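You operate a simulated robot arm through the tools that you are given. There is no shell and no other tool.

Carry out the task below with a simulated two-armed robot. There is one attempt and no reset: what you move stays moved.

Task
Shut the weigher down: belts stopped, air off, mains off, weigh table locked.
Fine: stop the belts before the mains go off; lock the table last, with the mains off; one press of Stop; the dials and other keys stay.

Only the result counts: the job must be done as asked and must still hold three seconds after the hand-in. Knocking over, shifting, dropping, spilling or breaking anything else fails it.

Robot
Two 7-joint arms with fingered hands on one trunk that stands fixed in place. Base frame: the origin is at the foot of the trunk, x ahead of it, y to its left, z up. Units: mm, rad, N and s.
The left shoulder is at [20, 269, 1172], the right one opposite. Each reaches about 1298 mm from its shoulder. Payload 5 kg a hand.
Tool frame (each hand has its own): the origin (TCP) lies between the finger pads and is the grasp point; the fingertips stand 42 mm ahead of it; z points along the fingers, y is the line along which they close. The gripper opens to 208 mm; its body begins 119 mm behind the TCP. The gripper is a hand of 4 fingers: y runs from the thumb to the fingers, the wrist lies at [0, 0, -317] in the tool frame, and closing takes about 1.5 s.
Orientation is that of the tool frame in the base frame, as a unit quaternion [w, x, y, z]. With the fingers straight down and closing along the base's y, the tool's x points along the base's -x, its y along +y and its z along -z.

Tools
- The arms move only by the tool drive_tool. It takes "left_steps", "right_steps" or both (then of equal length, played together; a hand with none holds still); each is a list of rows, each a list of 7 numbers: the shift along the base's x, y, z in mm, then the turn, a rotation vector about the base's x, y, z in rad, then the opening, from 0 (shut) to 1 (fully open). In form: [[dx, dy, dz, rx, ry, rz, hand], ...]. A call has 1 to 20 rows; each row shifts and turns the commanded pose from where the row before left it. Each row takes 0.2 s and may step no farther than 50 mm and 0.15 rad from the row before; otherwise, or with a gripper value out of range, the whole call is refused. Where a pose cannot be reached the arm comes as near as it can. A force on the tool above 40 N (or 10 N above the force at the start of the call, whichever is more), or a blocked arm, ends the call early, and 0.2 s more pass. The fingers move at their own pace (about 153 mm/s each) and stop on an object; they squeeze with about 24 N. The grip force told is the motor's: it shows also when the fingers shut on nothing. Time passes only in rows, and 0.2 s behind the last, so rows that do not move let the fingers close. The reply holds the time, the measured pose of the TCP, the force on the tool along the base axes, the opening and the grip force, in the units named above and with some noise, with the torque about the TCP (base axes, N m) and any sound that the robot's microphone picked up.
- Cameras (640 x 400 px; columns grow to the right, rows downward): "scene" is now at [144.2, -19, 1427.8]; the picture's right is [-0.29, -0.96, 0.00], its down [-0.66, 0.20, -0.72] and it looks along [0.69, -0.21, -0.70] (base axes); focal length 358 px, centre (320, 200). "left" rides on the left gripper at [-93, 1, -146] in its tool frame; the picture's right is [-0.02, -1.00, 0.00], its down [0.84, -0.01, -0.54] and it looks along [0.54, -0.01, 0.84] (tool axes); focal length 280 px, centre (320, 200). "right" rides on the right gripper at [93, 1, -146] in its tool frame; the picture's right is [-0.02, 1.00, 0.00], its down [-0.84, -0.01, -0.54] and it looks along [-0.54, -0.01, 0.84] (tool axes); focal length 280 px, centre (320, 200). There is no depth. A picture from a camera that has moved, and an enlarged one, comes with that camera's place and axes in the base frame and with its lens. The place of the scene camera against the robot may be out by one fixed shift of up to 12 mm in any direction.
- camera(camera): a new picture of that camera. The clock stands still meanwhile.
- slide_trunk(by): moves the trunk up (or, below 0, down) by that many mm; the arms and the scene camera ride with it, the base frame stays. It gives what a move gives, with no picture.
- preshape(shape, hand): the hand has 4 fingers and takes this shape, open, in about a second: jaw (thumb against the fingers, like two jaws); tri (thumb and two fingers); tip (a fingertip pinch); poke (one finger out to press); point (the index stretched); flat (the hand flat); cup (the hand cupped); fist (a fist). The gripper value then closes the fingers along that shape, each until it touches; the sizes above hold for jaw. It gives what a move gives, with no picture.
- head_to(pan, tilt): turns the head with the scene camera to pan (to the left, within 1.396 rad either way) and tilt (down, from -0.506 to 1.204), counted from straight ahead of the robot (the tilt from the chest, where the trunk bows). It gives what a move gives.
- inspect(camera, box): a new picture of the part [left, top, right, bottom] of that camera's present view, enlarged. The clock stands still meanwhile.
- sign_off(): hands the job in; it is judged then, once.

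Nothing tells you positions but the pictures and the camera data. Unless the task says otherwise, let go and move clear before handing in.

The tools are called after "Request:" by a JSON object that holds its "name" and its "arguments". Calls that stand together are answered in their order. drive_tool: Moves the arms, as the interface text tells. Its arguments: {"type":"object","properties":{"left_steps":{"type":"array","items":{"type":"array","items":{"type":"number"}}},"right_steps":{"type":"array","items":{"type":"array","items":{"type":"number"}}}},"required":[]} The other tools are called the same way: slide_trunk (by) moves the trunk up or down; preshape (shape, hand) gives the hand a shape; head_to (pan, tilt) turns the head that bears the scene camera; camera (camera) takes a picture; inspect (camera, box) takes an enlarged picture of a part of a camera's view; sign_off () hands the job in.

At the start:

```text
time_s: 0.0
left_tcp_pos: [660.7, 137.9, 1074.3]
left_tcp_rot: [0.0, 0.097, 0.995, 0.0]
left_wrist_force: [0.0, -0.4, -0.4]
left_ft_torque: [0.02, 0.02, 0.02]
left_opening: 207.7
left_gripper_force: 0.0
left_shape: jaw
right_tcp_pos: [487.1, -298.8, 1150.3]
right_tcp_rot: [0.0, 0.095, 0.995, -0.001]
right_wrist_force: [0.0, 0.0, -1.0]
right_ft_torque: [0.03, -0.01, 0.01]
right_opening: 207.6
right_gripper_force: 0.0
right_shape: jaw
trunk travel left (down, up): [-550.0, 71.0]
head pan, tilt (commanded): [-0.298, 0.768]
```

scene: 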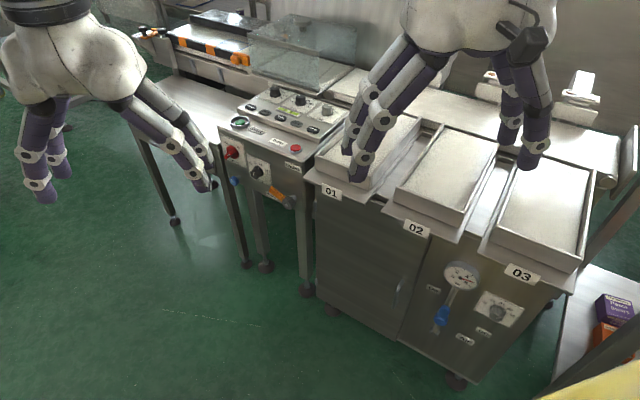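
right: 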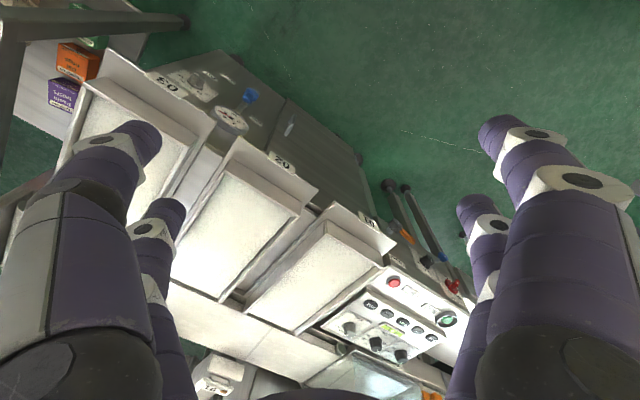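
left: 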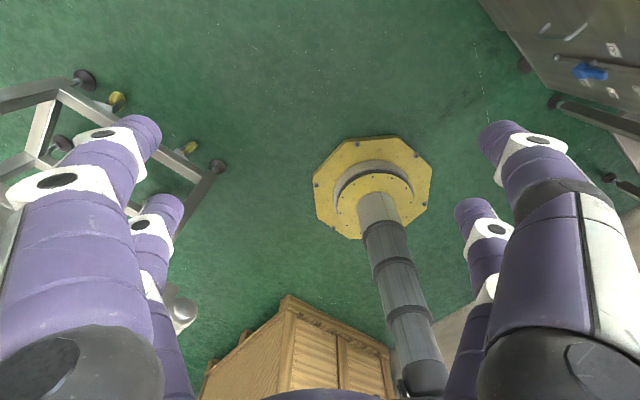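

I see a weigher console with keys and dials, a red knob and a selector on its front, and a cabinet with three weigh trays, a gauge and a blue valve. I'll take enlarged pictures first to read the labels.

Request:
{"name": "inspect", "arguments": {"camera": "scene", "box": [210, 70, 350, 158]}}

Request:
{"name": "inspect", "arguments": {"camera": "scene", "box": [200, 130, 320, 210]}}

Request:
{"name": "inspect", "arguments": {"camera": "scene", "box": [400, 240, 560, 360]}}

Request:
{"name": "inspect", "arguments": {"camera": "right", "box": [300, 230, 480, 390]}}

```text
4.55 times, centred on (280, 114) of scene
camera zoom: at [144.2, -19.0, 1427.8], right [-0.29, -0.96, 0.0], down [-0.66, 0.2, -0.72], along [0.69, -0.21, -0.7], focal length 1626 px, centre (502, 591)
```

zoom: 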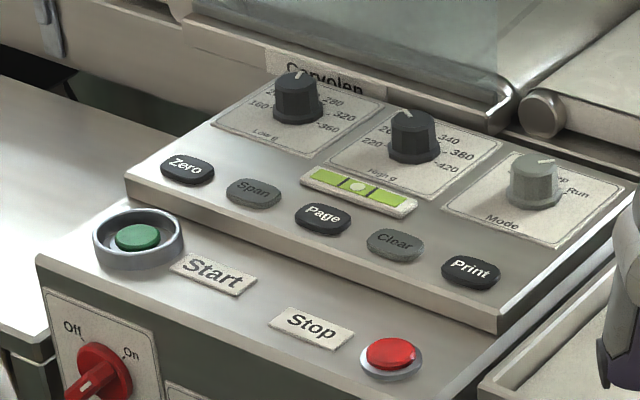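

```text
5.00 times, centred on (260, 170) of scene
camera zoom: at [144.2, -19.0, 1427.8], right [-0.29, -0.96, 0.0], down [-0.66, 0.2, -0.72], along [0.69, -0.21, -0.7], focal length 1789 px, centre (620, 350)
```

zoom: 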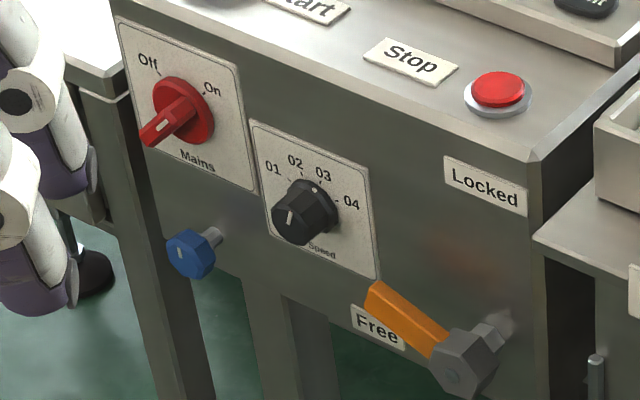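

```text
3.33 times, centred on (480, 300) of scene
camera zoom: at [144.2, -19.0, 1427.8], right [-0.29, -0.96, 0.0], down [-0.66, 0.2, -0.72], along [0.69, -0.21, -0.7], focal length 1193 px, centre (-213, -133)
```

zoom: 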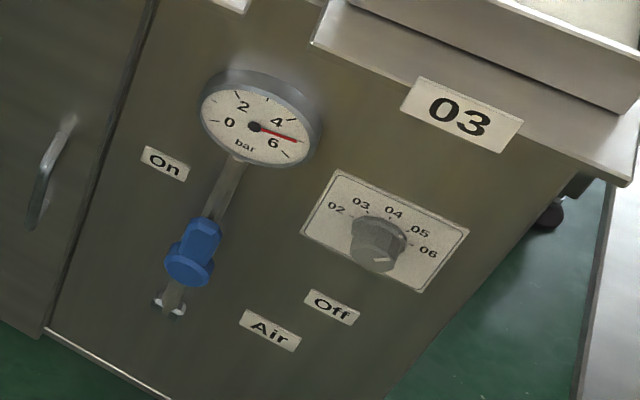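

```text
2.50 times, centred on (390, 310) of right
camera zoom: at [394.7, -279.4, 1297.6], right [0.21, 0.98, 0.0], down [0.82, -0.17, 0.54], along [0.53, -0.11, -0.84], focal length 701 px, centre (145, -75)
```

zoom: 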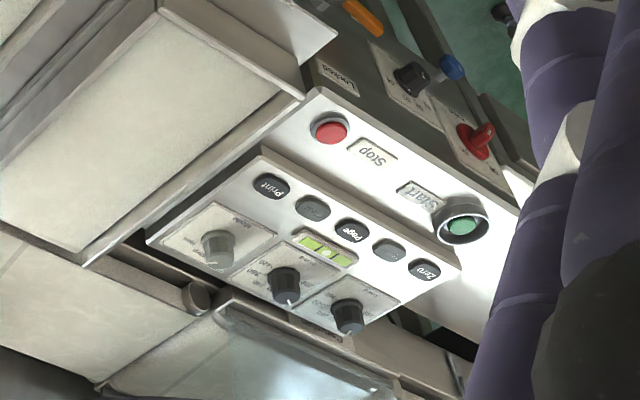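

The Stop button is at about (1023, -203, 778), and the console front faces away along roughly (-0.61, 0.79). Next I'll turn the left hand to face the console front, so its camera shows the switches from close up.

Request:
{"name": "drive_tool", "arguments": {"left_steps": [[14, 1, -11, 0, 0, -0.144, 1], [14, 1, -11, 0, 0, -0.144, 1], [14, 1, -11, 0, 0, -0.144, 1], [14, 1, -11, 0, 0, -0.144, 1], [14, 1, -11, 0, 0, -0.144, 1], [14, 1, -11, -0.1128, -0.0871, 0, 1], [14, 1, -11, -0.1128, -0.0871, 0, 1], [14, 1, -11, -0.1128, -0.0871, 0, 1], [14, 1, -11, -0.1128, -0.0871, 0, 1], [14, 1, -11, -0.1128, -0.0871, 0, 1], [14, 1, -11, -0.1128, -0.0871, 0, 1], [14, 1, -11, -0.1128, -0.0871, 0, 1], [14, 1, -11, -0.1128, -0.0871, 0, 1], [14, 1, -11, -0.1128, -0.0871, 0, 1], [14, 1, -11, -0.1128, -0.0871, 0, 1], [14, 1, -11, -0.1128, -0.0871, 0, 1]]}}

Request:
{"name": "camera", "arguments": {"camera": "left"}}

Request:
{"name": "camera", "arguments": {"camera": "scene"}}

```text
time_s: 3.3
left_tcp_pos: [892.9, 142.6, 944.9]
left_tcp_rot: [0.616, 0.33, 0.655, -0.288]
left_wrist_force: [0.3, -1.0, 0.6]
left_ft_torque: [0.09, 0.08, 0.09]
left_opening: 207.8
left_gripper_force: 0.0
left_shape: jaw
right_tcp_pos: [488.0, -313.0, 1145.9]
right_tcp_rot: [-0.001, 0.101, 0.995, 0.005]
right_wrist_force: [1.1, 0.2, -1.2]
right_ft_torque: [-0.06, 0.22, 0.01]
right_opening: 207.9
right_gripper_force: 0.0
right_shape: jaw
trunk travel left (down, up): [-550.0, 71.0]
head pan, tilt (commanded): [-0.298, 0.768]
stopped in row 16 (left hand): the force on the tool passed its limit at 71 N (the readings are from after the stop); the commanded pose is now the measured one
```

```text
taken
camera left: at [806.5, 251.0, 1048.3], right [-0.79, -0.62, -0.01], down [-0.36, 0.48, -0.8], along [0.5, -0.63, -0.6], focal length 280 px, centre (320, 200)
```

left: 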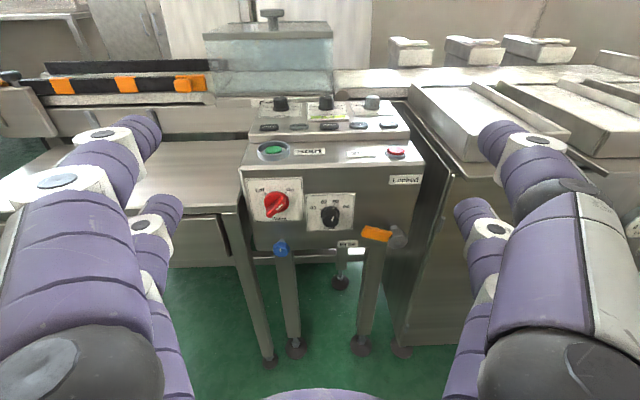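

```text
taken
camera scene: at [147.6, -32.3, 1425.4], right [-0.3, -0.95, -0.01], down [-0.66, 0.22, -0.71], along [0.68, -0.21, -0.7], focal length 358 px, centre (320, 200)
```

scene: 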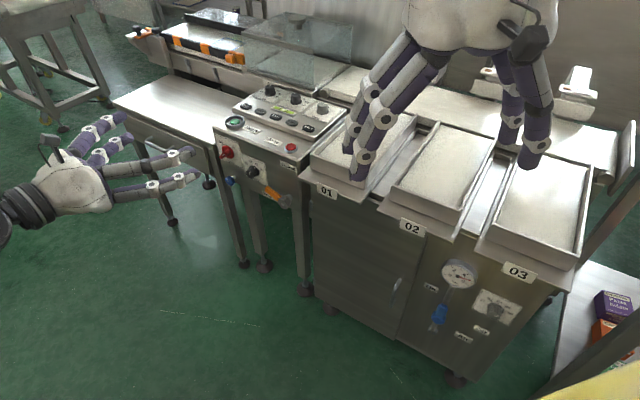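

The left hand now faces the console, but the last row ended on a force spike and the trunk seems to have swayed. I'll hold still for a moment and look at the left arm to find out what it touched.

Request:
{"name": "drive_tool", "arguments": {"left_steps": [[0, 0, 0, 0, 0, 0, 1], [0, 0, 0, 0, 0, 0, 1]]}}

Request:
{"name": "head_to", "arguments": {"pan": 0.5, "tilt": 0.7}}

Request:
{"name": "camera", "arguments": {"camera": "scene"}}

```text
time_s: 3.9
left_tcp_pos: [891.5, 138.8, 940.1]
left_tcp_rot: [0.611, 0.332, 0.656, -0.292]
left_wrist_force: [-0.4, -0.6, 0.4]
left_ft_torque: [0.02, -0.01, 0.02]
left_opening: 208.0
left_gripper_force: 0.0
left_shape: jaw
right_tcp_pos: [485.9, -314.5, 1147.6]
right_tcp_rot: [-0.001, 0.103, 0.995, 0.005]
right_wrist_force: [0.2, 0.6, -0.3]
right_ft_torque: [0.02, -0.02, 0.02]
right_opening: 207.7
right_gripper_force: 0.1
right_shape: jaw
trunk travel left (down, up): [-550.0, 71.0]
head pan, tilt (commanded): [-0.298, 0.768]
```

```text
time_s: 5.0
left_tcp_pos: [891.4, 139.3, 938.4]
left_tcp_rot: [0.612, 0.331, 0.656, -0.292]
left_wrist_force: [0.0, 0.4, -0.4]
left_ft_torque: [0.01, 0.01, -0.02]
left_opening: 208.2
left_gripper_force: 0.1
left_shape: jaw
right_tcp_pos: [486.8, -315.1, 1147.8]
right_tcp_rot: [-0.001, 0.103, 0.995, 0.006]
right_wrist_force: [-1.2, -0.9, -0.7]
right_ft_torque: [0.01, 0.0, 0.0]
right_opening: 208.0
right_gripper_force: 0.1
right_shape: jaw
trunk travel left (down, up): [-550.0, 71.0]
head pan, tilt (commanded): [0.499, 0.7]
```

```text
taken
camera scene: at [144.2, 33.1, 1433.5], right [0.47, -0.88, -0.01], down [-0.57, -0.29, -0.77], along [0.67, 0.36, -0.64], focal length 358 px, centre (320, 200)
```

scene: 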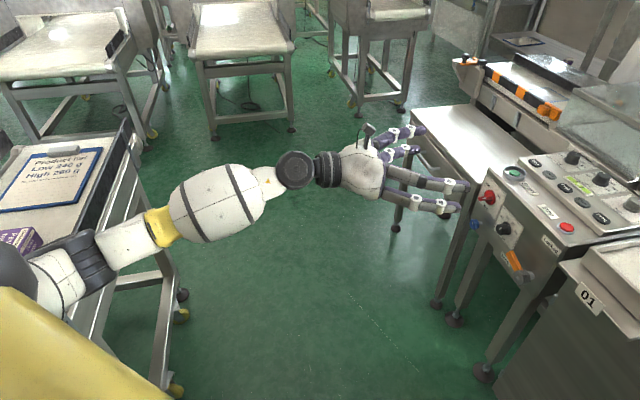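

The left upper arm or elbow lies very near the left-hand table with the clipboard and the purple box, and the trunk is leaning a little to the right. I'll look closer there before moving.

Request:
{"name": "inspect", "arguments": {"camera": "scene", "box": [0, 120, 280, 400]}}

Request:
{"name": "head_to", "arguments": {"pan": 1.2, "tilt": 0.7}}

Request:
{"name": "camera", "arguments": {"camera": "scene"}}

```text
1.43 times, centred on (140, 260) of scene
camera zoom: at [144.2, 33.1, 1433.5], right [0.47, -0.88, -0.01], down [-0.57, -0.29, -0.77], along [0.67, 0.36, -0.64], focal length 511 px, centre (577, 114)
```

zoom: 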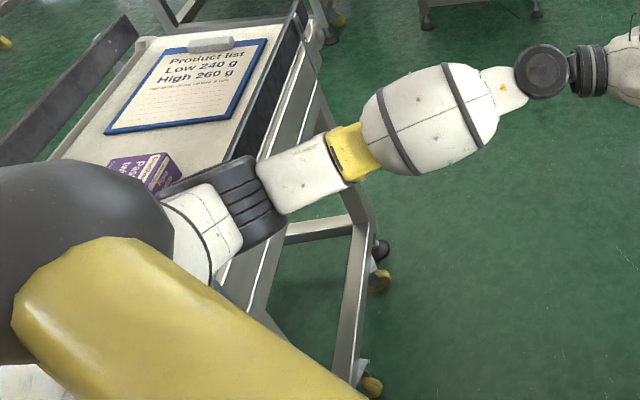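

```text
time_s: 6.1
left_tcp_pos: [890.5, 138.2, 938.2]
left_tcp_rot: [0.612, 0.332, 0.656, -0.292]
left_wrist_force: [-0.8, 0.4, 0.9]
left_ft_torque: [-0.02, 0.02, 0.0]
left_opening: 207.9
left_gripper_force: 0.2
left_shape: jaw
right_tcp_pos: [486.0, -314.6, 1148.1]
right_tcp_rot: [-0.001, 0.103, 0.995, 0.006]
right_wrist_force: [0.2, 1.2, -0.5]
right_ft_torque: [0.0, 0.01, 0.01]
right_opening: 207.9
right_gripper_force: 0.1
right_shape: jaw
trunk travel left (down, up): [-550.0, 71.0]
head pan, tilt (commanded): [1.201, 0.7]
```

```text
taken
camera scene: at [100.9, 72.2, 1434.0], right [0.93, -0.37, -0.01], down [-0.24, -0.59, -0.77], along [0.28, 0.71, -0.64], focal length 358 px, centre (320, 200)
```

scene: 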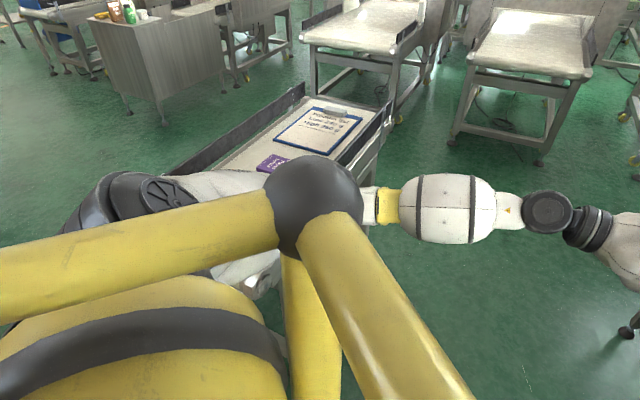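

The left elbow sticks out over the left trolley and is probably pressing on it. I'll undo the last few rows slowly and watch whether the trunk springs back.

Request:
{"name": "drive_tool", "arguments": {"left_steps": [[-14, -1, 11, 0.1128, 0.0871, 0, 1], [-14, -1, 11, 0.1128, 0.0871, 0, 1], [-14, -1, 11, 0.1128, 0.0871, 0, 1], [-14, -1, 11, 0.1128, 0.0871, 0, 1]]}}

Request:
{"name": "camera", "arguments": {"camera": "scene"}}

```text
time_s: 6.4
left_tcp_pos: [885.0, 135.3, 945.0]
left_tcp_rot: [0.604, 0.335, 0.661, -0.293]
left_wrist_force: [-0.5, -0.7, -0.8]
left_ft_torque: [-0.04, -0.1, 0.18]
left_opening: 208.2
left_gripper_force: 0.2
left_shape: jaw
right_tcp_pos: [487.0, -308.4, 1150.2]
right_tcp_rot: [0.001, 0.101, 0.995, 0.003]
right_wrist_force: [-1.1, -0.5, 0.7]
right_ft_torque: [0.04, -0.14, -0.02]
right_opening: 208.0
right_gripper_force: 0.0
right_shape: jaw
trunk travel left (down, up): [-550.0, 71.0]
head pan, tilt (commanded): [1.201, 0.7]
stopped in row 1 (left hand): the force on the tool passed its limit at 46 N (the readings are from after the stop); the commanded pose is now the measured one
```

```text
taken
camera scene: at [99.4, 76.5, 1434.7], right [0.93, -0.37, 0.0], down [-0.24, -0.59, -0.77], along [0.28, 0.71, -0.64], focal length 358 px, centre (320, 200)
```

scene: 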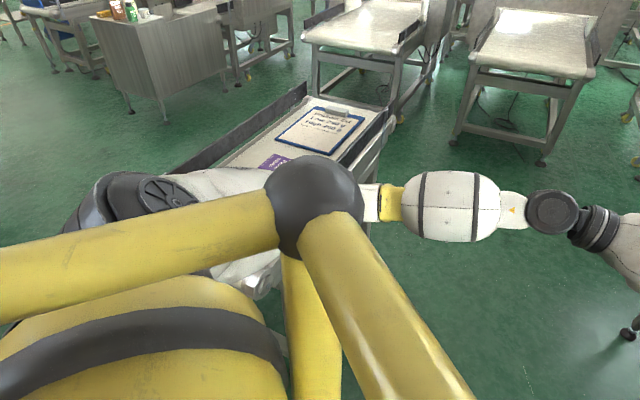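

The trunk sprang partly back when I retreated, which fits the elbow pressing on the trolley. I'll keep retreating in finer steps.

Request:
{"name": "drive_tool", "arguments": {"left_steps": [[-5, 0, 5, 0.03, 0.023, 0, 1], [-5, 0, 5, 0.03, 0.023, 0, 1], [-5, 0, 5, 0.03, 0.023, 0, 1], [-5, 0, 5, 0.03, 0.023, 0, 1], [-5, 0, 5, 0.03, 0.023, 0, 1], [-5, 0, 5, 0.03, 0.023, 0, 1]]}}

Request:
{"name": "camera", "arguments": {"camera": "scene"}}

```text
time_s: 7.8
left_tcp_pos: [851.0, 151.9, 967.1]
left_tcp_rot: [0.525, 0.361, 0.729, -0.251]
left_wrist_force: [-0.4, -0.5, 0.4]
left_ft_torque: [0.08, 0.01, 0.11]
left_opening: 208.0
left_gripper_force: 0.1
left_shape: jaw
right_tcp_pos: [486.5, -299.9, 1152.5]
right_tcp_rot: [0.001, 0.097, 0.995, 0.002]
right_wrist_force: [-0.9, -0.2, 0.4]
right_ft_torque: [0.04, -0.14, 0.02]
right_opening: 208.1
right_gripper_force: 0.1
right_shape: jaw
trunk travel left (down, up): [-550.0, 71.0]
head pan, tilt (commanded): [1.201, 0.7]
```

```text
taken
camera scene: at [95.5, 83.9, 1433.6], right [0.93, -0.36, 0.0], down [-0.23, -0.6, -0.77], along [0.28, 0.71, -0.64], focal length 358 px, centre (320, 200)
```

scene: 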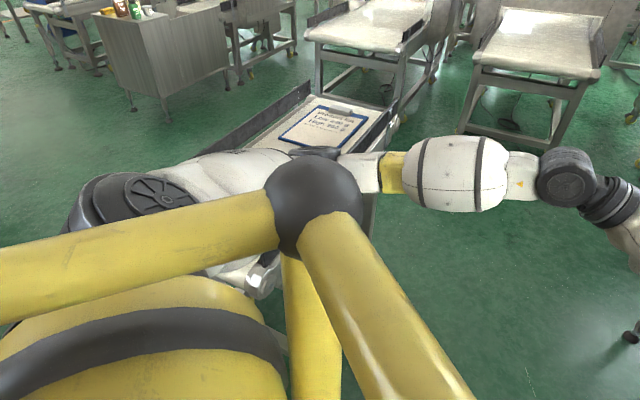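

The trunk has sprung back, so the elbow is free now. I'll take enlarged views of the console front with the left camera.

Request:
{"name": "camera", "arguments": {"camera": "left"}}

Request:
{"name": "inspect", "arguments": {"camera": "left", "box": [230, 80, 450, 220]}}

Request:
{"name": "head_to", "arguments": {"pan": 0.35, "tilt": 0.85}}

Request:
{"name": "camera", "arguments": {"camera": "scene"}}

```text
taken
camera left: at [784.1, 236.2, 1100.4], right [-0.79, -0.62, 0.0], down [-0.48, 0.62, -0.62], along [0.38, -0.49, -0.78], focal length 280 px, centre (320, 200)
```

left: 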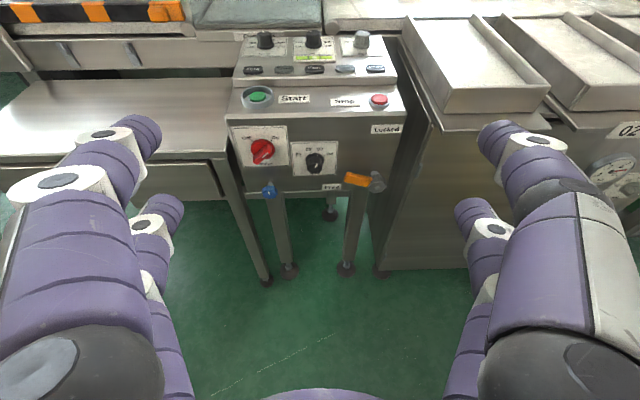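

```text
2.86 times, centred on (340, 150) of left
camera zoom: at [784.1, 236.2, 1100.4], right [-0.79, -0.62, 0.0], down [-0.48, 0.62, -0.62], along [0.38, -0.49, -0.78], focal length 801 px, centre (263, 343)
```

zoom: 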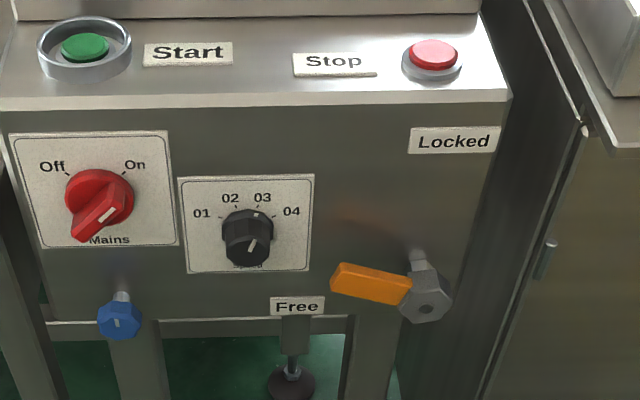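

```text
time_s: 8.9
left_tcp_pos: [851.5, 151.4, 965.5]
left_tcp_rot: [0.524, 0.362, 0.728, -0.252]
left_wrist_force: [0.3, 0.3, 0.4]
left_ft_torque: [0.02, 0.0, 0.0]
left_opening: 207.8
left_gripper_force: 0.1
left_shape: jaw
right_tcp_pos: [486.4, -299.1, 1152.0]
right_tcp_rot: [0.001, 0.098, 0.995, 0.002]
right_wrist_force: [0.1, 0.3, 0.4]
right_ft_torque: [0.01, -0.01, 0.01]
right_opening: 207.8
right_gripper_force: 0.1
right_shape: jaw
trunk travel left (down, up): [-550.0, 71.0]
head pan, tilt (commanded): [0.351, 0.85]
```

```text
taken
camera scene: at [139.0, 32.1, 1421.3], right [0.34, -0.94, 0.0], down [-0.71, -0.26, -0.66], along [0.62, 0.23, -0.75], focal length 358 px, centre (320, 200)
```

scene: 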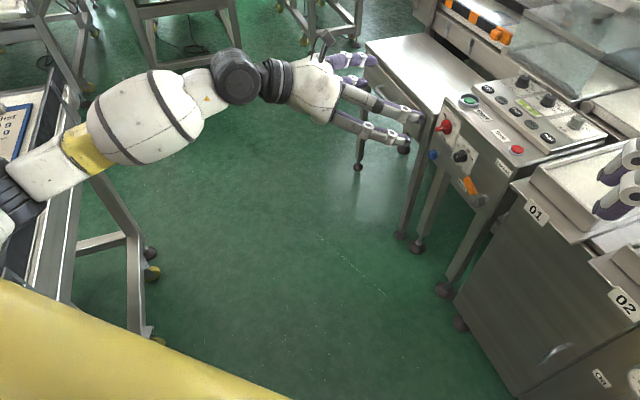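

The mains switch points to On, with Off a quarter turn to the left, and the orange lever points left to Free, with Locked straight up. I'll use the right hand for Stop, so I'm shaping it to poke and checking where its fingertip sits.

Request:
{"name": "preshape", "arguments": {"shape": "poke", "hand": "right"}}

Request:
{"name": "head_to", "arguments": {"pan": -0.45, "tilt": 0.7}}

Request:
{"name": "camera", "arguments": {"camera": "scene"}}

Request:
{"name": "camera", "arguments": {"camera": "right"}}

```text
time_s: 9.8
left_tcp_pos: [852.4, 151.5, 964.9]
left_tcp_rot: [0.525, 0.362, 0.728, -0.253]
left_wrist_force: [-0.4, 0.1, 0.5]
left_ft_torque: [0.02, 0.02, 0.02]
left_opening: 208.0
left_gripper_force: 0.0
left_shape: jaw
right_tcp_pos: [487.9, -299.9, 1152.0]
right_tcp_rot: [0.002, 0.097, 0.995, 0.002]
right_wrist_force: [-0.3, -0.6, 0.4]
right_ft_torque: [0.0, 0.01, -0.01]
right_opening: 0.0
right_gripper_force: 0.0
right_shape: poke
trunk travel left (down, up): [-550.0, 71.0]
head pan, tilt (commanded): [0.351, 0.85]
```

```text
time_s: 11.0
left_tcp_pos: [852.0, 152.2, 965.2]
left_tcp_rot: [0.525, 0.361, 0.728, -0.252]
left_wrist_force: [0.6, 0.1, 0.8]
left_ft_torque: [0.04, 0.0, 0.01]
left_opening: 207.9
left_gripper_force: 0.1
left_shape: jaw
right_tcp_pos: [487.9, -301.1, 1152.1]
right_tcp_rot: [0.001, 0.097, 0.995, 0.002]
right_wrist_force: [0.7, -0.3, 0.0]
right_ft_torque: [0.0, -0.05, 0.03]
right_opening: 0.1
right_gripper_force: 0.0
right_shape: poke
trunk travel left (down, up): [-550.0, 71.0]
head pan, tilt (commanded): [-0.45, 0.7]
```

```text
taken
camera scene: at [142.2, -31.7, 1433.5], right [-0.43, -0.9, 0.0], down [-0.58, 0.28, -0.76], along [0.69, -0.33, -0.64], focal length 358 px, centre (320, 200)
```

scene: 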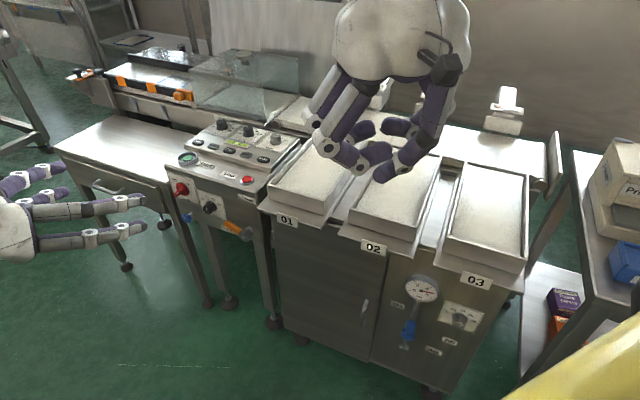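

```text
taken
camera right: at [395.2, -280.8, 1298.5], right [0.21, 0.98, 0.0], down [0.82, -0.18, 0.54], along [0.53, -0.11, -0.84], focal length 280 px, centre (320, 200)
```

right: 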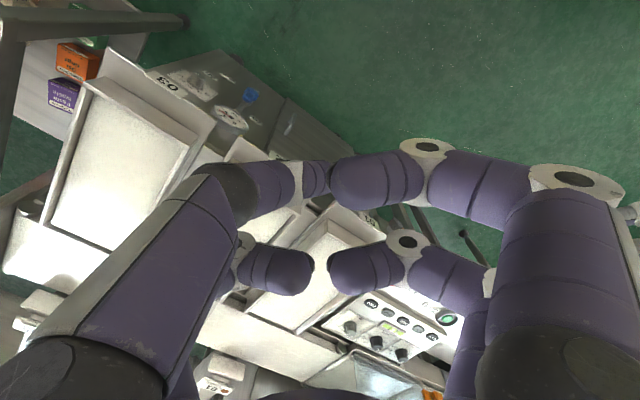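

The right hand's fingers look curled inward, and I can't yet tell which finger stands out. I'll zoom in on it.

Request:
{"name": "inspect", "arguments": {"camera": "scene", "box": [290, 0, 490, 200]}}

Request:
{"name": "inspect", "arguments": {"camera": "scene", "box": [360, 250, 520, 370]}}

```text
2.00 times, centred on (390, 100) of scene
camera zoom: at [142.2, -31.7, 1433.5], right [-0.43, -0.9, 0.0], down [-0.58, 0.28, -0.76], along [0.69, -0.33, -0.64], focal length 716 px, centre (180, 400)
```

zoom: 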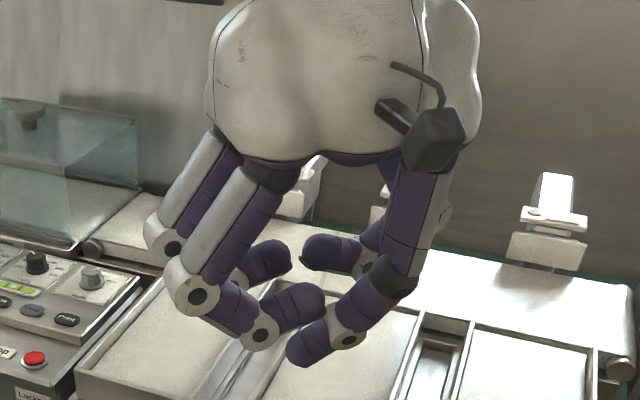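

```text
3.33 times, centred on (440, 310) of scene
camera zoom: at [142.2, -31.7, 1433.5], right [-0.43, -0.9, 0.0], down [-0.58, 0.28, -0.76], along [0.69, -0.33, -0.64], focal length 1193 px, centre (-80, -167)
```

zoom: 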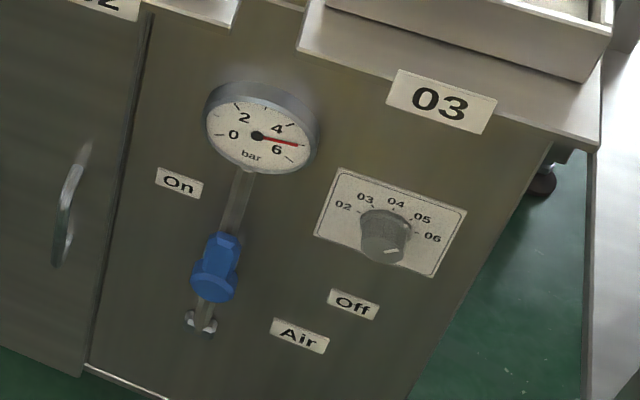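

Combining the left and right cameras, which have no offset, puts Stop at about (988, -207, 807). The poke finger's tip lies near the tool axis, roughly 40 mm ahead of the TCP. I'll raise the trunk for elbow clearance and then bring the right hand above Stop.

Request:
{"name": "slide_trunk", "arguments": {"by": 68}}

Request:
{"name": "drive_tool", "arguments": {"right_steps": [[45, 9, -14, 0, -0.041, 0, 1], [45, 9, -14, 0, -0.041, 0, 1], [45, 9, -14, 0, -0.041, 0, 1], [45, 9, -14, 0, -0.041, 0, 1], [45, 9, -14, 0, -0.041, 0, 1]]}}

Request:
{"name": "camera", "arguments": {"camera": "scene"}}

Request:
{"name": "camera", "arguments": {"camera": "right"}}

```text
time_s: 12.1
left_tcp_pos: [852.9, 152.2, 1033.5]
left_tcp_rot: [0.525, 0.362, 0.728, -0.252]
left_wrist_force: [0.9, 0.6, -0.2]
left_ft_torque: [-0.03, -0.01, -0.06]
left_opening: 207.8
left_gripper_force: 0.2
left_shape: jaw
right_tcp_pos: [487.7, -299.2, 1220.3]
right_tcp_rot: [0.0, 0.097, 0.995, 0.001]
right_wrist_force: [0.9, 0.3, 1.0]
right_ft_torque: [-0.02, 0.07, 0.0]
right_opening: 0.0
right_gripper_force: 0.0
right_shape: poke
trunk travel left (down, up): [-618.0, 3.0]
head pan, tilt (commanded): [-0.45, 0.7]
```

```text
time_s: 13.2
left_tcp_pos: [854.6, 151.0, 1033.6]
left_tcp_rot: [0.523, 0.362, 0.729, -0.253]
left_wrist_force: [1.5, -0.7, -0.6]
left_ft_torque: [-0.09, -0.06, -0.11]
left_opening: 208.1
left_gripper_force: 0.0
left_shape: jaw
right_tcp_pos: [716.6, -253.3, 1148.4]
right_tcp_rot: [0.102, 0.097, 0.99, 0.011]
right_wrist_force: [0.5, -0.2, -0.5]
right_ft_torque: [0.04, 0.17, 0.0]
right_opening: 0.1
right_gripper_force: 0.1
right_shape: poke
trunk travel left (down, up): [-618.0, 3.0]
head pan, tilt (commanded): [-0.45, 0.7]
```

```text
taken
camera scene: at [143.3, -31.9, 1501.1], right [-0.44, -0.9, 0.0], down [-0.58, 0.28, -0.76], along [0.69, -0.33, -0.65], focal length 358 px, centre (320, 200)
```

scene: 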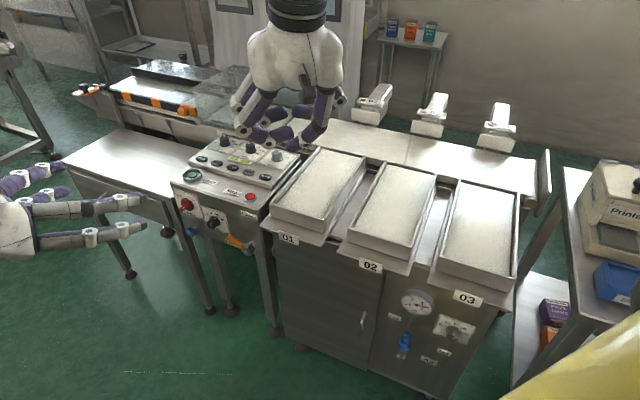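

```text
taken
camera right: at [596.9, -233.8, 1273.4], right [0.2, 0.98, 0.04], down [0.7, -0.18, 0.69], along [0.69, -0.11, -0.72], focal length 280 px, centre (320, 200)
```

right: 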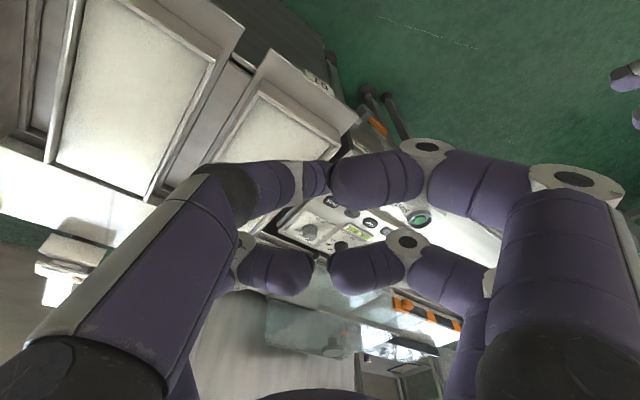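

The right hand is halfway there and clear of the trays. I'll zoom in to see which finger leads in this shape.

Request:
{"name": "inspect", "arguments": {"camera": "scene", "box": [210, 20, 370, 160]}}

Request:
{"name": "inspect", "arguments": {"camera": "left", "box": [240, 0, 640, 200]}}

```text
2.86 times, centred on (290, 90) of scene
camera zoom: at [143.3, -31.9, 1501.1], right [-0.44, -0.9, 0.0], down [-0.58, 0.28, -0.76], along [0.69, -0.33, -0.65], focal length 1022 px, centre (406, 514)
```

zoom: 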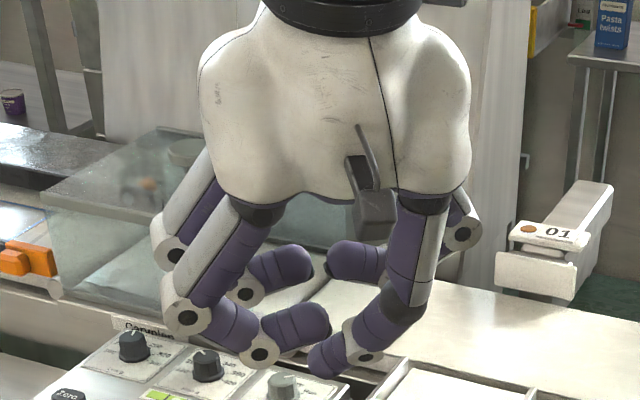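

```text
1.60 times, centred on (440, 100) of left
camera zoom: at [787.6, 235.8, 1167.2], right [-0.79, -0.62, 0.0], down [-0.48, 0.62, -0.62], along [0.38, -0.49, -0.78], focal length 449 px, centre (128, 360)
```

zoom: 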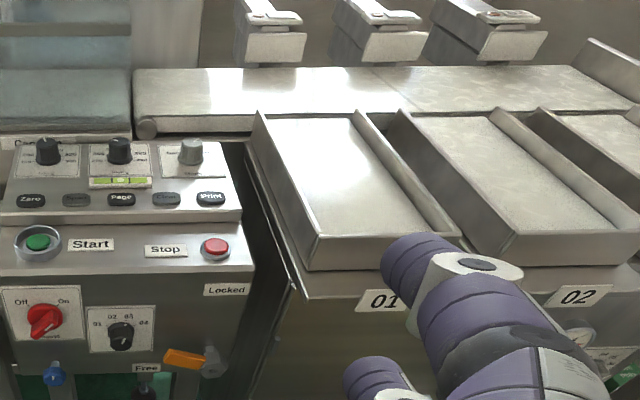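

The poke finger leads only a little, so I'll try the point shape, which should stretch the index well clear of the others.

Request:
{"name": "preshape", "arguments": {"shape": "point", "hand": "right"}}

Request:
{"name": "inspect", "arguments": {"camera": "scene", "box": [210, 20, 370, 160]}}

Request:
{"name": "camera", "arguments": {"camera": "right"}}

```text
time_s: 14.2
left_tcp_pos: [851.9, 151.3, 1035.9]
left_tcp_rot: [0.525, 0.362, 0.728, -0.253]
left_wrist_force: [-1.3, -0.2, 1.7]
left_ft_torque: [0.08, 0.0, 0.05]
left_opening: 208.0
left_gripper_force: 0.0
left_shape: jaw
right_tcp_pos: [713.6, -253.0, 1152.7]
right_tcp_rot: [0.103, 0.097, 0.99, 0.012]
right_wrist_force: [0.1, -0.3, 1.4]
right_ft_torque: [-0.05, -0.09, -0.03]
right_opening: 201.8
right_gripper_force: 0.0
right_shape: point
trunk travel left (down, up): [-618.0, 3.0]
head pan, tilt (commanded): [-0.45, 0.7]
```

```text
2.86 times, centred on (290, 90) of scene
camera zoom: at [140.2, -31.8, 1501.8], right [-0.44, -0.9, 0.0], down [-0.58, 0.28, -0.77], along [0.69, -0.33, -0.64], focal length 1022 px, centre (406, 514)
```

zoom: 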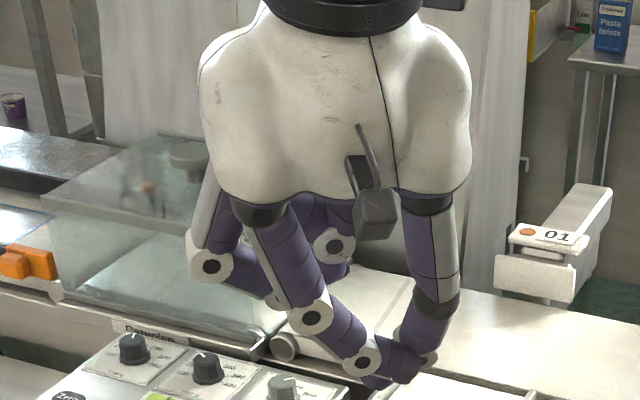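

```text
taken
camera right: at [593.6, -233.6, 1276.1], right [0.2, 0.98, 0.05], down [0.7, -0.18, 0.7], along [0.69, -0.11, -0.72], focal length 280 px, centre (320, 200)
```

right: 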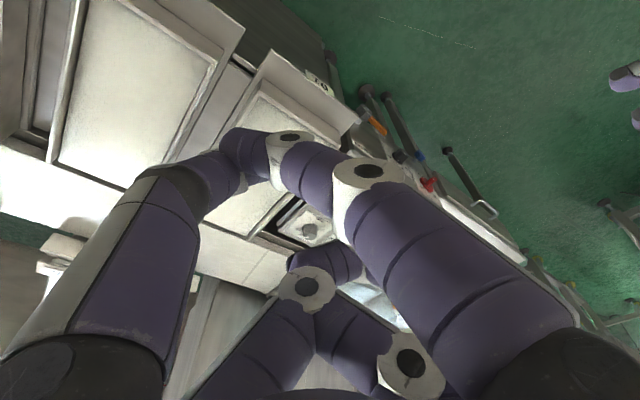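

The point shape crosses the fingers, so poke is better, with its tip on the axis and ahead of the rest. I'll go back to poke and move to a hover above Stop, which the left camera can watch from the side.

Request:
{"name": "preshape", "arguments": {"shape": "poke", "hand": "right"}}

Request:
{"name": "drive_tool", "arguments": {"right_steps": [[45, 9, -25, 0, -0.041, 0, 1], [45, 9, -25, 0, -0.041, 0, 1], [45, 9, -25, 0, -0.041, 0, 1], [45, 9, -25, 0, -0.041, 0, 1], [45, 9, -25, 0, -0.041, 0, 1], [0, 0, -35, 0, 0, 0, 1], [0, 0, -30, 0, 0, 0, 1]]}}

Request:
{"name": "camera", "arguments": {"camera": "left"}}

Request:
{"name": "camera", "arguments": {"camera": "right"}}

Request:
{"name": "camera", "arguments": {"camera": "scene"}}

```text
time_s: 15.1
left_tcp_pos: [851.9, 150.3, 1034.5]
left_tcp_rot: [0.524, 0.362, 0.729, -0.251]
left_wrist_force: [-1.6, 0.4, 0.0]
left_ft_torque: [-0.02, -0.03, -0.01]
left_opening: 208.1
left_gripper_force: 0.1
left_shape: jaw
right_tcp_pos: [714.5, -252.4, 1150.9]
right_tcp_rot: [0.103, 0.097, 0.99, 0.011]
right_wrist_force: [-0.5, -0.8, 0.2]
right_ft_torque: [-0.03, -0.01, 0.0]
right_opening: 0.0
right_gripper_force: 0.0
right_shape: poke
trunk travel left (down, up): [-618.0, 3.0]
head pan, tilt (commanded): [-0.45, 0.7]
```

```text
refused: row 1 steps farther than a row can; nothing moved
```

```text
taken
camera left: at [785.7, 236.2, 1169.4], right [-0.79, -0.62, 0.0], down [-0.48, 0.62, -0.62], along [0.38, -0.49, -0.78], focal length 280 px, centre (320, 200)
```

left: 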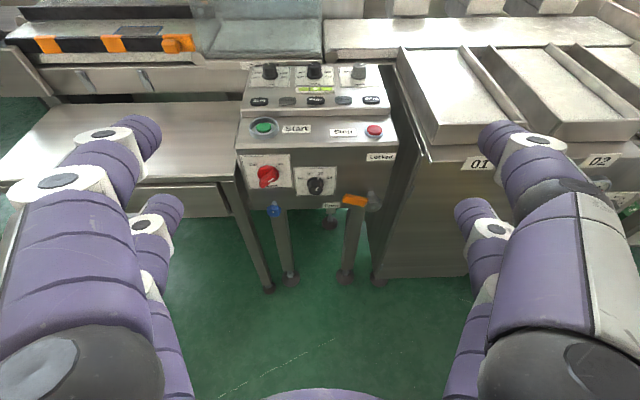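

```text
taken
camera right: at [594.4, -233.6, 1275.6], right [0.2, 0.98, 0.04], down [0.7, -0.18, 0.7], along [0.69, -0.11, -0.72], focal length 280 px, centre (320, 200)
```

right: 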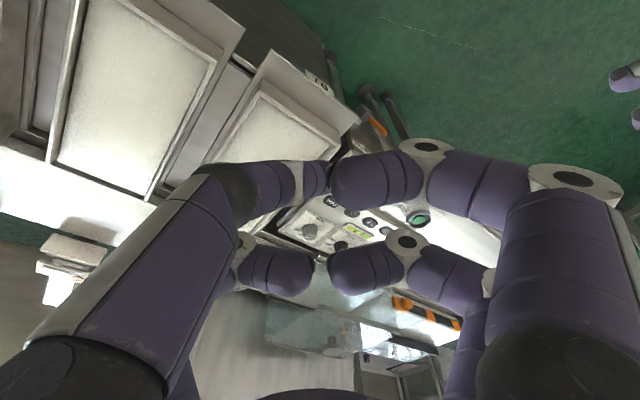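

```text
taken
camera scene: at [141.1, -31.7, 1501.7], right [-0.44, -0.9, 0.0], down [-0.58, 0.28, -0.77], along [0.69, -0.33, -0.64], focal length 358 px, centre (320, 200)
```

scene: 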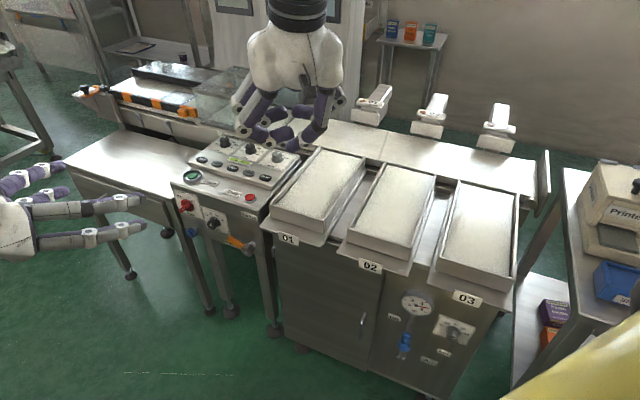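

The hand is back in the poke shape, but that move was refused because its rows were too long. I'll repeat it with shorter rows.

Request:
{"name": "drive_tool", "arguments": {"right_steps": [[38, 7.5, -24, 0, -0.035, 0, 1], [38, 7.5, -24, 0, -0.035, 0, 1], [38, 7.5, -24, 0, -0.035, 0, 1], [38, 7.5, -24, 0, -0.035, 0, 1], [38, 7.5, -24, 0, -0.035, 0, 1], [38, 7.5, -24, 0, -0.035, 0, 1], [0, 0, -25, 0, 0, 0, 1], [0, 0, 0, 0, 0, 0, 1]]}}

Request:
{"name": "camera", "arguments": {"camera": "left"}}

Request:
{"name": "camera", "arguments": {"camera": "right"}}

Request:
{"name": "inspect", "arguments": {"camera": "scene", "box": [160, 60, 360, 260]}}

```text
time_s: 16.9
left_tcp_pos: [852.6, 151.2, 1034.3]
left_tcp_rot: [0.524, 0.362, 0.729, -0.251]
left_wrist_force: [-0.2, -0.9, -0.4]
left_ft_torque: [-0.01, -0.02, 0.0]
left_opening: 207.8
left_gripper_force: 0.0
left_shape: jaw
right_tcp_pos: [880.6, -278.6, 995.1]
right_tcp_rot: [0.207, 0.095, 0.973, 0.023]
right_wrist_force: [-0.3, -0.3, 0.5]
right_ft_torque: [0.03, 0.05, 0.04]
right_opening: 0.0
right_gripper_force: 0.0
right_shape: poke
right hand out of reach, approached as far as the arm can: row 3, 4, 5, 6, 7
trunk travel left (down, up): [-618.0, 3.0]
head pan, tilt (commanded): [-0.45, 0.7]
```

```text
taken
camera left: at [785.7, 236.2, 1169.4], right [-0.79, -0.62, 0.0], down [-0.48, 0.62, -0.62], along [0.38, -0.49, -0.78], focal length 280 px, centre (320, 200)
```

left: 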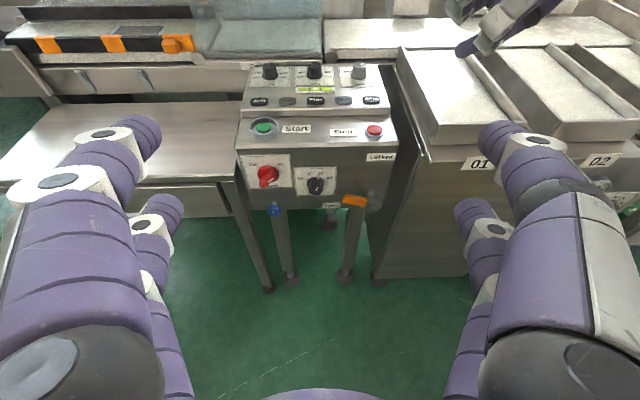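

```text
taken
camera right: at [737.8, -259.9, 1092.0], right [0.19, 0.98, 0.09], down [0.53, -0.18, 0.83], along [0.82, -0.11, -0.56], focal length 280 px, centre (320, 200)
```

right: 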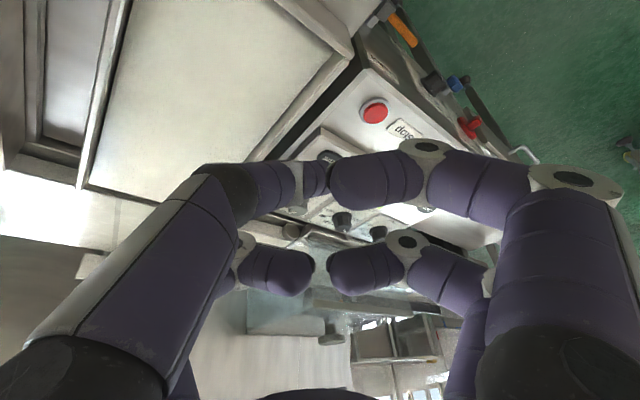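

```text
2.00 times, centred on (260, 160) of scene
camera zoom: at [141.2, -31.7, 1501.7], right [-0.44, -0.9, 0.0], down [-0.58, 0.28, -0.77], along [0.69, -0.33, -0.64], focal length 716 px, centre (440, 280)
```

zoom: 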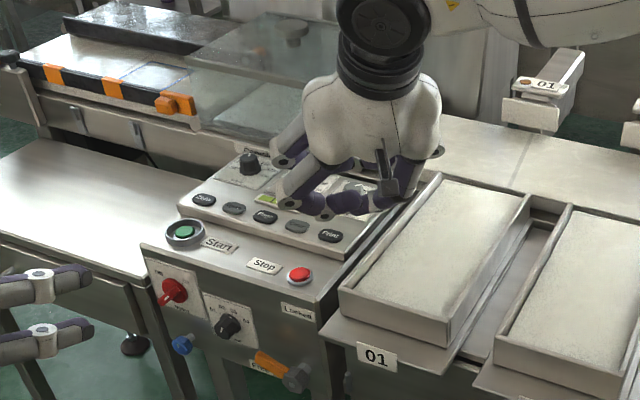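

The hand stopped short because that pose is out of reach with the hand so upright. I'll keep the same target and tilt the hand further forward to bring the wrist closer to the shoulder.

Request:
{"name": "drive_tool", "arguments": {"right_steps": [[0, 0, 10, 0, -0.08, 0, 1], [0, 0, 10, 0, -0.08, 0, 1], [0, 0, 0, 0, -0.08, 0, 1], [0, 0, 0, 0, -0.08, 0, 1]]}}

```text
time_s: 17.9
left_tcp_pos: [850.5, 148.9, 1035.0]
left_tcp_rot: [0.524, 0.362, 0.729, -0.251]
left_wrist_force: [0.1, -1.3, 2.0]
left_ft_torque: [0.24, 0.09, 0.19]
left_opening: 207.9
left_gripper_force: 0.1
left_shape: jaw
right_tcp_pos: [899.1, -302.1, 1040.3]
right_tcp_rot: [0.349, 0.081, 0.933, 0.038]
right_wrist_force: [-0.3, -0.1, -1.5]
right_ft_torque: [0.07, -0.17, 0.06]
right_opening: 0.0
right_gripper_force: 0.0
right_shape: poke
right hand out of reach, approached as far as the arm can: row 3, 4
trunk travel left (down, up): [-618.0, 3.0]
head pan, tilt (commanded): [-0.45, 0.7]
```

The right arm has run into some joint limit and drifts sideways instead of reaching. I'll look at how it is bent before choosing another way.

Request:
{"name": "head_to", "arguments": {"pan": -0.8, "tilt": 0.45}}

Request:
{"name": "camera", "arguments": {"camera": "scene"}}

```text
time_s: 18.7
left_tcp_pos: [852.7, 151.1, 1034.7]
left_tcp_rot: [0.524, 0.361, 0.729, -0.251]
left_wrist_force: [-0.1, -0.9, 0.4]
left_ft_torque: [0.01, 0.03, 0.02]
left_opening: 208.2
left_gripper_force: 0.3
left_shape: jaw
right_tcp_pos: [899.1, -301.7, 1040.1]
right_tcp_rot: [0.347, 0.081, 0.934, 0.038]
right_wrist_force: [-0.2, -0.2, 0.3]
right_ft_torque: [0.06, 0.04, 0.04]
right_opening: 0.0
right_gripper_force: 0.2
right_shape: poke
trunk travel left (down, up): [-618.0, 3.0]
head pan, tilt (commanded): [-0.799, 0.45]
```

```text
taken
camera scene: at [129.1, -60.9, 1523.7], right [-0.72, -0.7, 0.0], down [-0.3, 0.31, -0.9], along [0.63, -0.64, -0.44], focal length 358 px, centre (320, 200)
```

scene: 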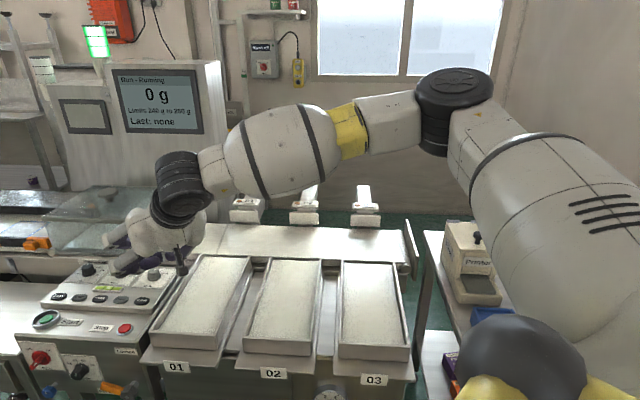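

The display on the machine reads "Run - Running", which will be useful feedback. The right arm is in an elbow-up pose, so I'll test whether it can shift toward the console from here.

Request:
{"name": "drive_tool", "arguments": {"right_steps": [[0, 20, 0, 0, 0, 0, 1], [0, 20, 0, 0, 0, 0, 1], [0, 20, 0, 0, 0, 0, 1]]}}

```text
time_s: 19.5
left_tcp_pos: [853.1, 151.5, 1034.9]
left_tcp_rot: [0.525, 0.361, 0.728, -0.252]
left_wrist_force: [0.2, 0.1, -0.5]
left_ft_torque: [-0.06, 0.01, -0.02]
left_opening: 208.1
left_gripper_force: 0.0
left_shape: jaw
right_tcp_pos: [922.9, -263.8, 1069.5]
right_tcp_rot: [0.354, 0.086, 0.931, 0.036]
right_wrist_force: [0.3, -0.2, 0.8]
right_ft_torque: [-0.04, 0.0, -0.04]
right_opening: 0.0
right_gripper_force: 0.1
right_shape: poke
right hand out of reach, approached as far as the arm can: row 1, 2, 3
trunk travel left (down, up): [-618.0, 3.0]
head pan, tilt (commanded): [-0.799, 0.45]
```

The right arm can't tilt this way any further. The left arm naturally points toward the console, so I'll pull the right hand back out of the way and press Stop with the left.

Request:
{"name": "drive_tool", "arguments": {"right_steps": [[-40, -5, 8, 0, 0.1, 0, 1], [-40, -5, 8, 0, 0.1, 0, 1], [-45, -5, 8, 0, 0.1, 0, 1], [-45, -5, 8, 0, 0.1, 0, 1], [-45, -5, 8, 0, 0.1, 0, 1], [-45, -5, 8, 0, 0.1, 0, 1], [-45, -5, 8, 0, 0.1, 0, 1]]}}

Request:
{"name": "preshape", "arguments": {"shape": "poke", "hand": "left"}}

Request:
{"name": "head_to", "arguments": {"pan": -0.2, "tilt": 0.6}}

Request:
{"name": "camera", "arguments": {"camera": "scene"}}

Request:
{"name": "camera", "arguments": {"camera": "left"}}

```text
time_s: 21.1
left_tcp_pos: [851.4, 151.8, 1035.4]
left_tcp_rot: [0.524, 0.362, 0.728, -0.252]
left_wrist_force: [-1.3, 0.2, 0.0]
left_ft_torque: [0.05, -0.03, 0.08]
left_opening: 208.1
left_gripper_force: 0.0
left_shape: jaw
right_tcp_pos: [617.1, -298.2, 1127.6]
right_tcp_rot: [0.018, 0.097, 0.995, 0.004]
right_wrist_force: [-1.0, 0.1, 0.0]
right_ft_torque: [-0.01, -0.08, 0.03]
right_opening: 0.0
right_gripper_force: 0.1
right_shape: poke
trunk travel left (down, up): [-618.0, 3.0]
head pan, tilt (commanded): [-0.799, 0.45]
```

```text
time_s: 22.0
left_tcp_pos: [853.0, 151.6, 1033.9]
left_tcp_rot: [0.524, 0.362, 0.729, -0.251]
left_wrist_force: [0.3, 0.4, -0.1]
left_ft_torque: [-0.05, 0.01, -0.03]
left_opening: 0.0
left_gripper_force: 0.0
left_shape: poke
right_tcp_pos: [618.5, -298.3, 1126.3]
right_tcp_rot: [0.018, 0.098, 0.995, 0.003]
right_wrist_force: [0.4, 0.3, -1.0]
right_ft_torque: [-0.03, 0.05, 0.01]
right_opening: 0.1
right_gripper_force: 0.1
right_shape: poke
trunk travel left (down, up): [-618.0, 3.0]
head pan, tilt (commanded): [-0.799, 0.45]
```

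```text
time_s: 23.0
left_tcp_pos: [852.5, 150.6, 1034.4]
left_tcp_rot: [0.525, 0.362, 0.728, -0.252]
left_wrist_force: [0.1, -0.3, 0.3]
left_ft_torque: [-0.01, 0.02, 0.0]
left_opening: 0.0
left_gripper_force: 0.0
left_shape: poke
right_tcp_pos: [617.0, -297.8, 1127.0]
right_tcp_rot: [0.018, 0.097, 0.995, 0.004]
right_wrist_force: [1.0, 0.7, -0.3]
right_ft_torque: [0.03, -0.01, 0.0]
right_opening: 0.0
right_gripper_force: 0.1
right_shape: poke
trunk travel left (down, up): [-618.0, 3.0]
head pan, tilt (commanded): [-0.201, 0.6]
```

```text
taken
camera scene: at [151.2, -12.5, 1510.3], right [-0.2, -0.98, 0.0], down [-0.55, 0.11, -0.83], along [0.81, -0.17, -0.56], focal length 358 px, centre (320, 200)
```

scene: 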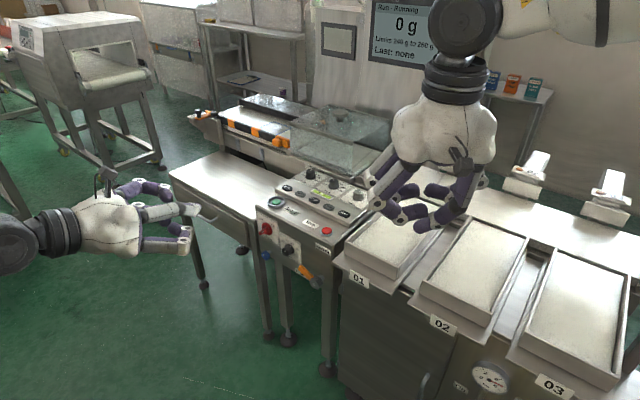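

```text
taken
camera left: at [785.6, 236.2, 1169.5], right [-0.79, -0.62, 0.0], down [-0.48, 0.62, -0.62], along [0.38, -0.49, -0.78], focal length 280 px, centre (320, 200)
```

left: 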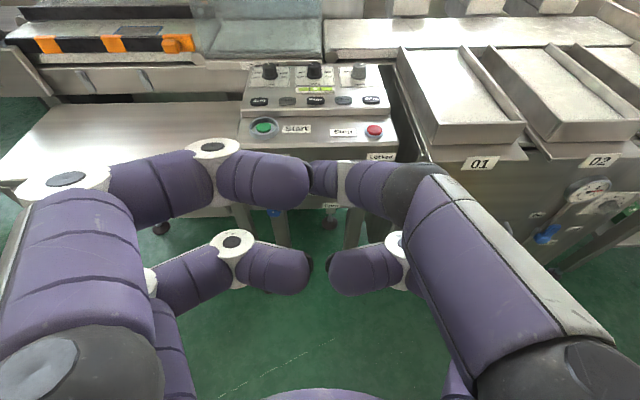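

The left hand is now in the poke shape and clear of everything. I'll bring it in a few rows toward a hover 60 mm above Stop, pitching it down to about 45 degrees.

Request:
{"name": "drive_tool", "arguments": {"left_steps": [[13.4, -37.7, -12, 0.0401, 0.031, 0, 1], [13.4, -37.7, -12, 0.0401, 0.031, 0, 1], [13.4, -37.7, -12, 0.0401, 0.031, 0, 1], [13.4, -37.7, -12, 0.0401, 0.031, 0, 1], [13.4, -37.7, -12, 0.0401, 0.031, 0, 1], [13.4, -37.7, -12, 0.0401, 0.031, 0, 1], [0, 0, 0, 0, 0, 0, 1]]}}

Request:
{"name": "camera", "arguments": {"camera": "left"}}

Request:
{"name": "camera", "arguments": {"camera": "scene"}}

```text
time_s: 24.6
left_tcp_pos: [933.5, -74.2, 958.8]
left_tcp_rot: [0.408, 0.396, 0.8, -0.194]
left_wrist_force: [-0.1, 1.3, -0.6]
left_ft_torque: [-0.06, -0.01, -0.06]
left_opening: 0.0
left_gripper_force: 0.0
left_shape: poke
right_tcp_pos: [619.1, -296.6, 1127.2]
right_tcp_rot: [0.018, 0.096, 0.995, 0.002]
right_wrist_force: [-0.6, 0.8, -0.1]
right_ft_torque: [-0.08, -0.01, -0.01]
right_opening: 0.0
right_gripper_force: 0.0
right_shape: poke
trunk travel left (down, up): [-618.0, 3.0]
head pan, tilt (commanded): [-0.201, 0.6]
```

```text
taken
camera left: at [894.9, -25.9, 1119.9], right [-0.79, -0.62, 0.0], down [-0.58, 0.73, -0.36], along [0.22, -0.28, -0.93], focal length 280 px, centre (320, 200)
```

left: 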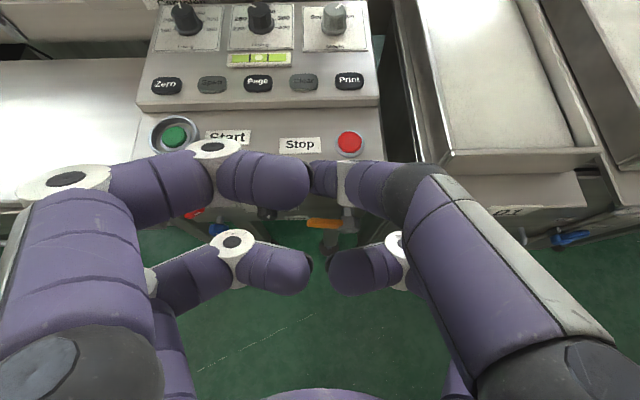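

```text
taken
camera scene: at [151.4, -11.6, 1510.3], right [-0.2, -0.98, 0.0], down [-0.55, 0.11, -0.83], along [0.81, -0.16, -0.56], focal length 358 px, centre (320, 200)
```

scene: 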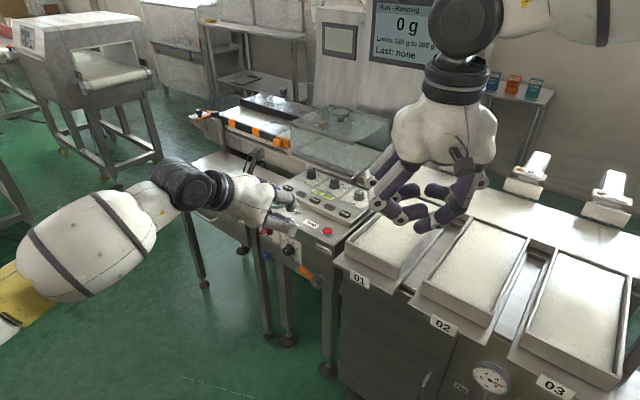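

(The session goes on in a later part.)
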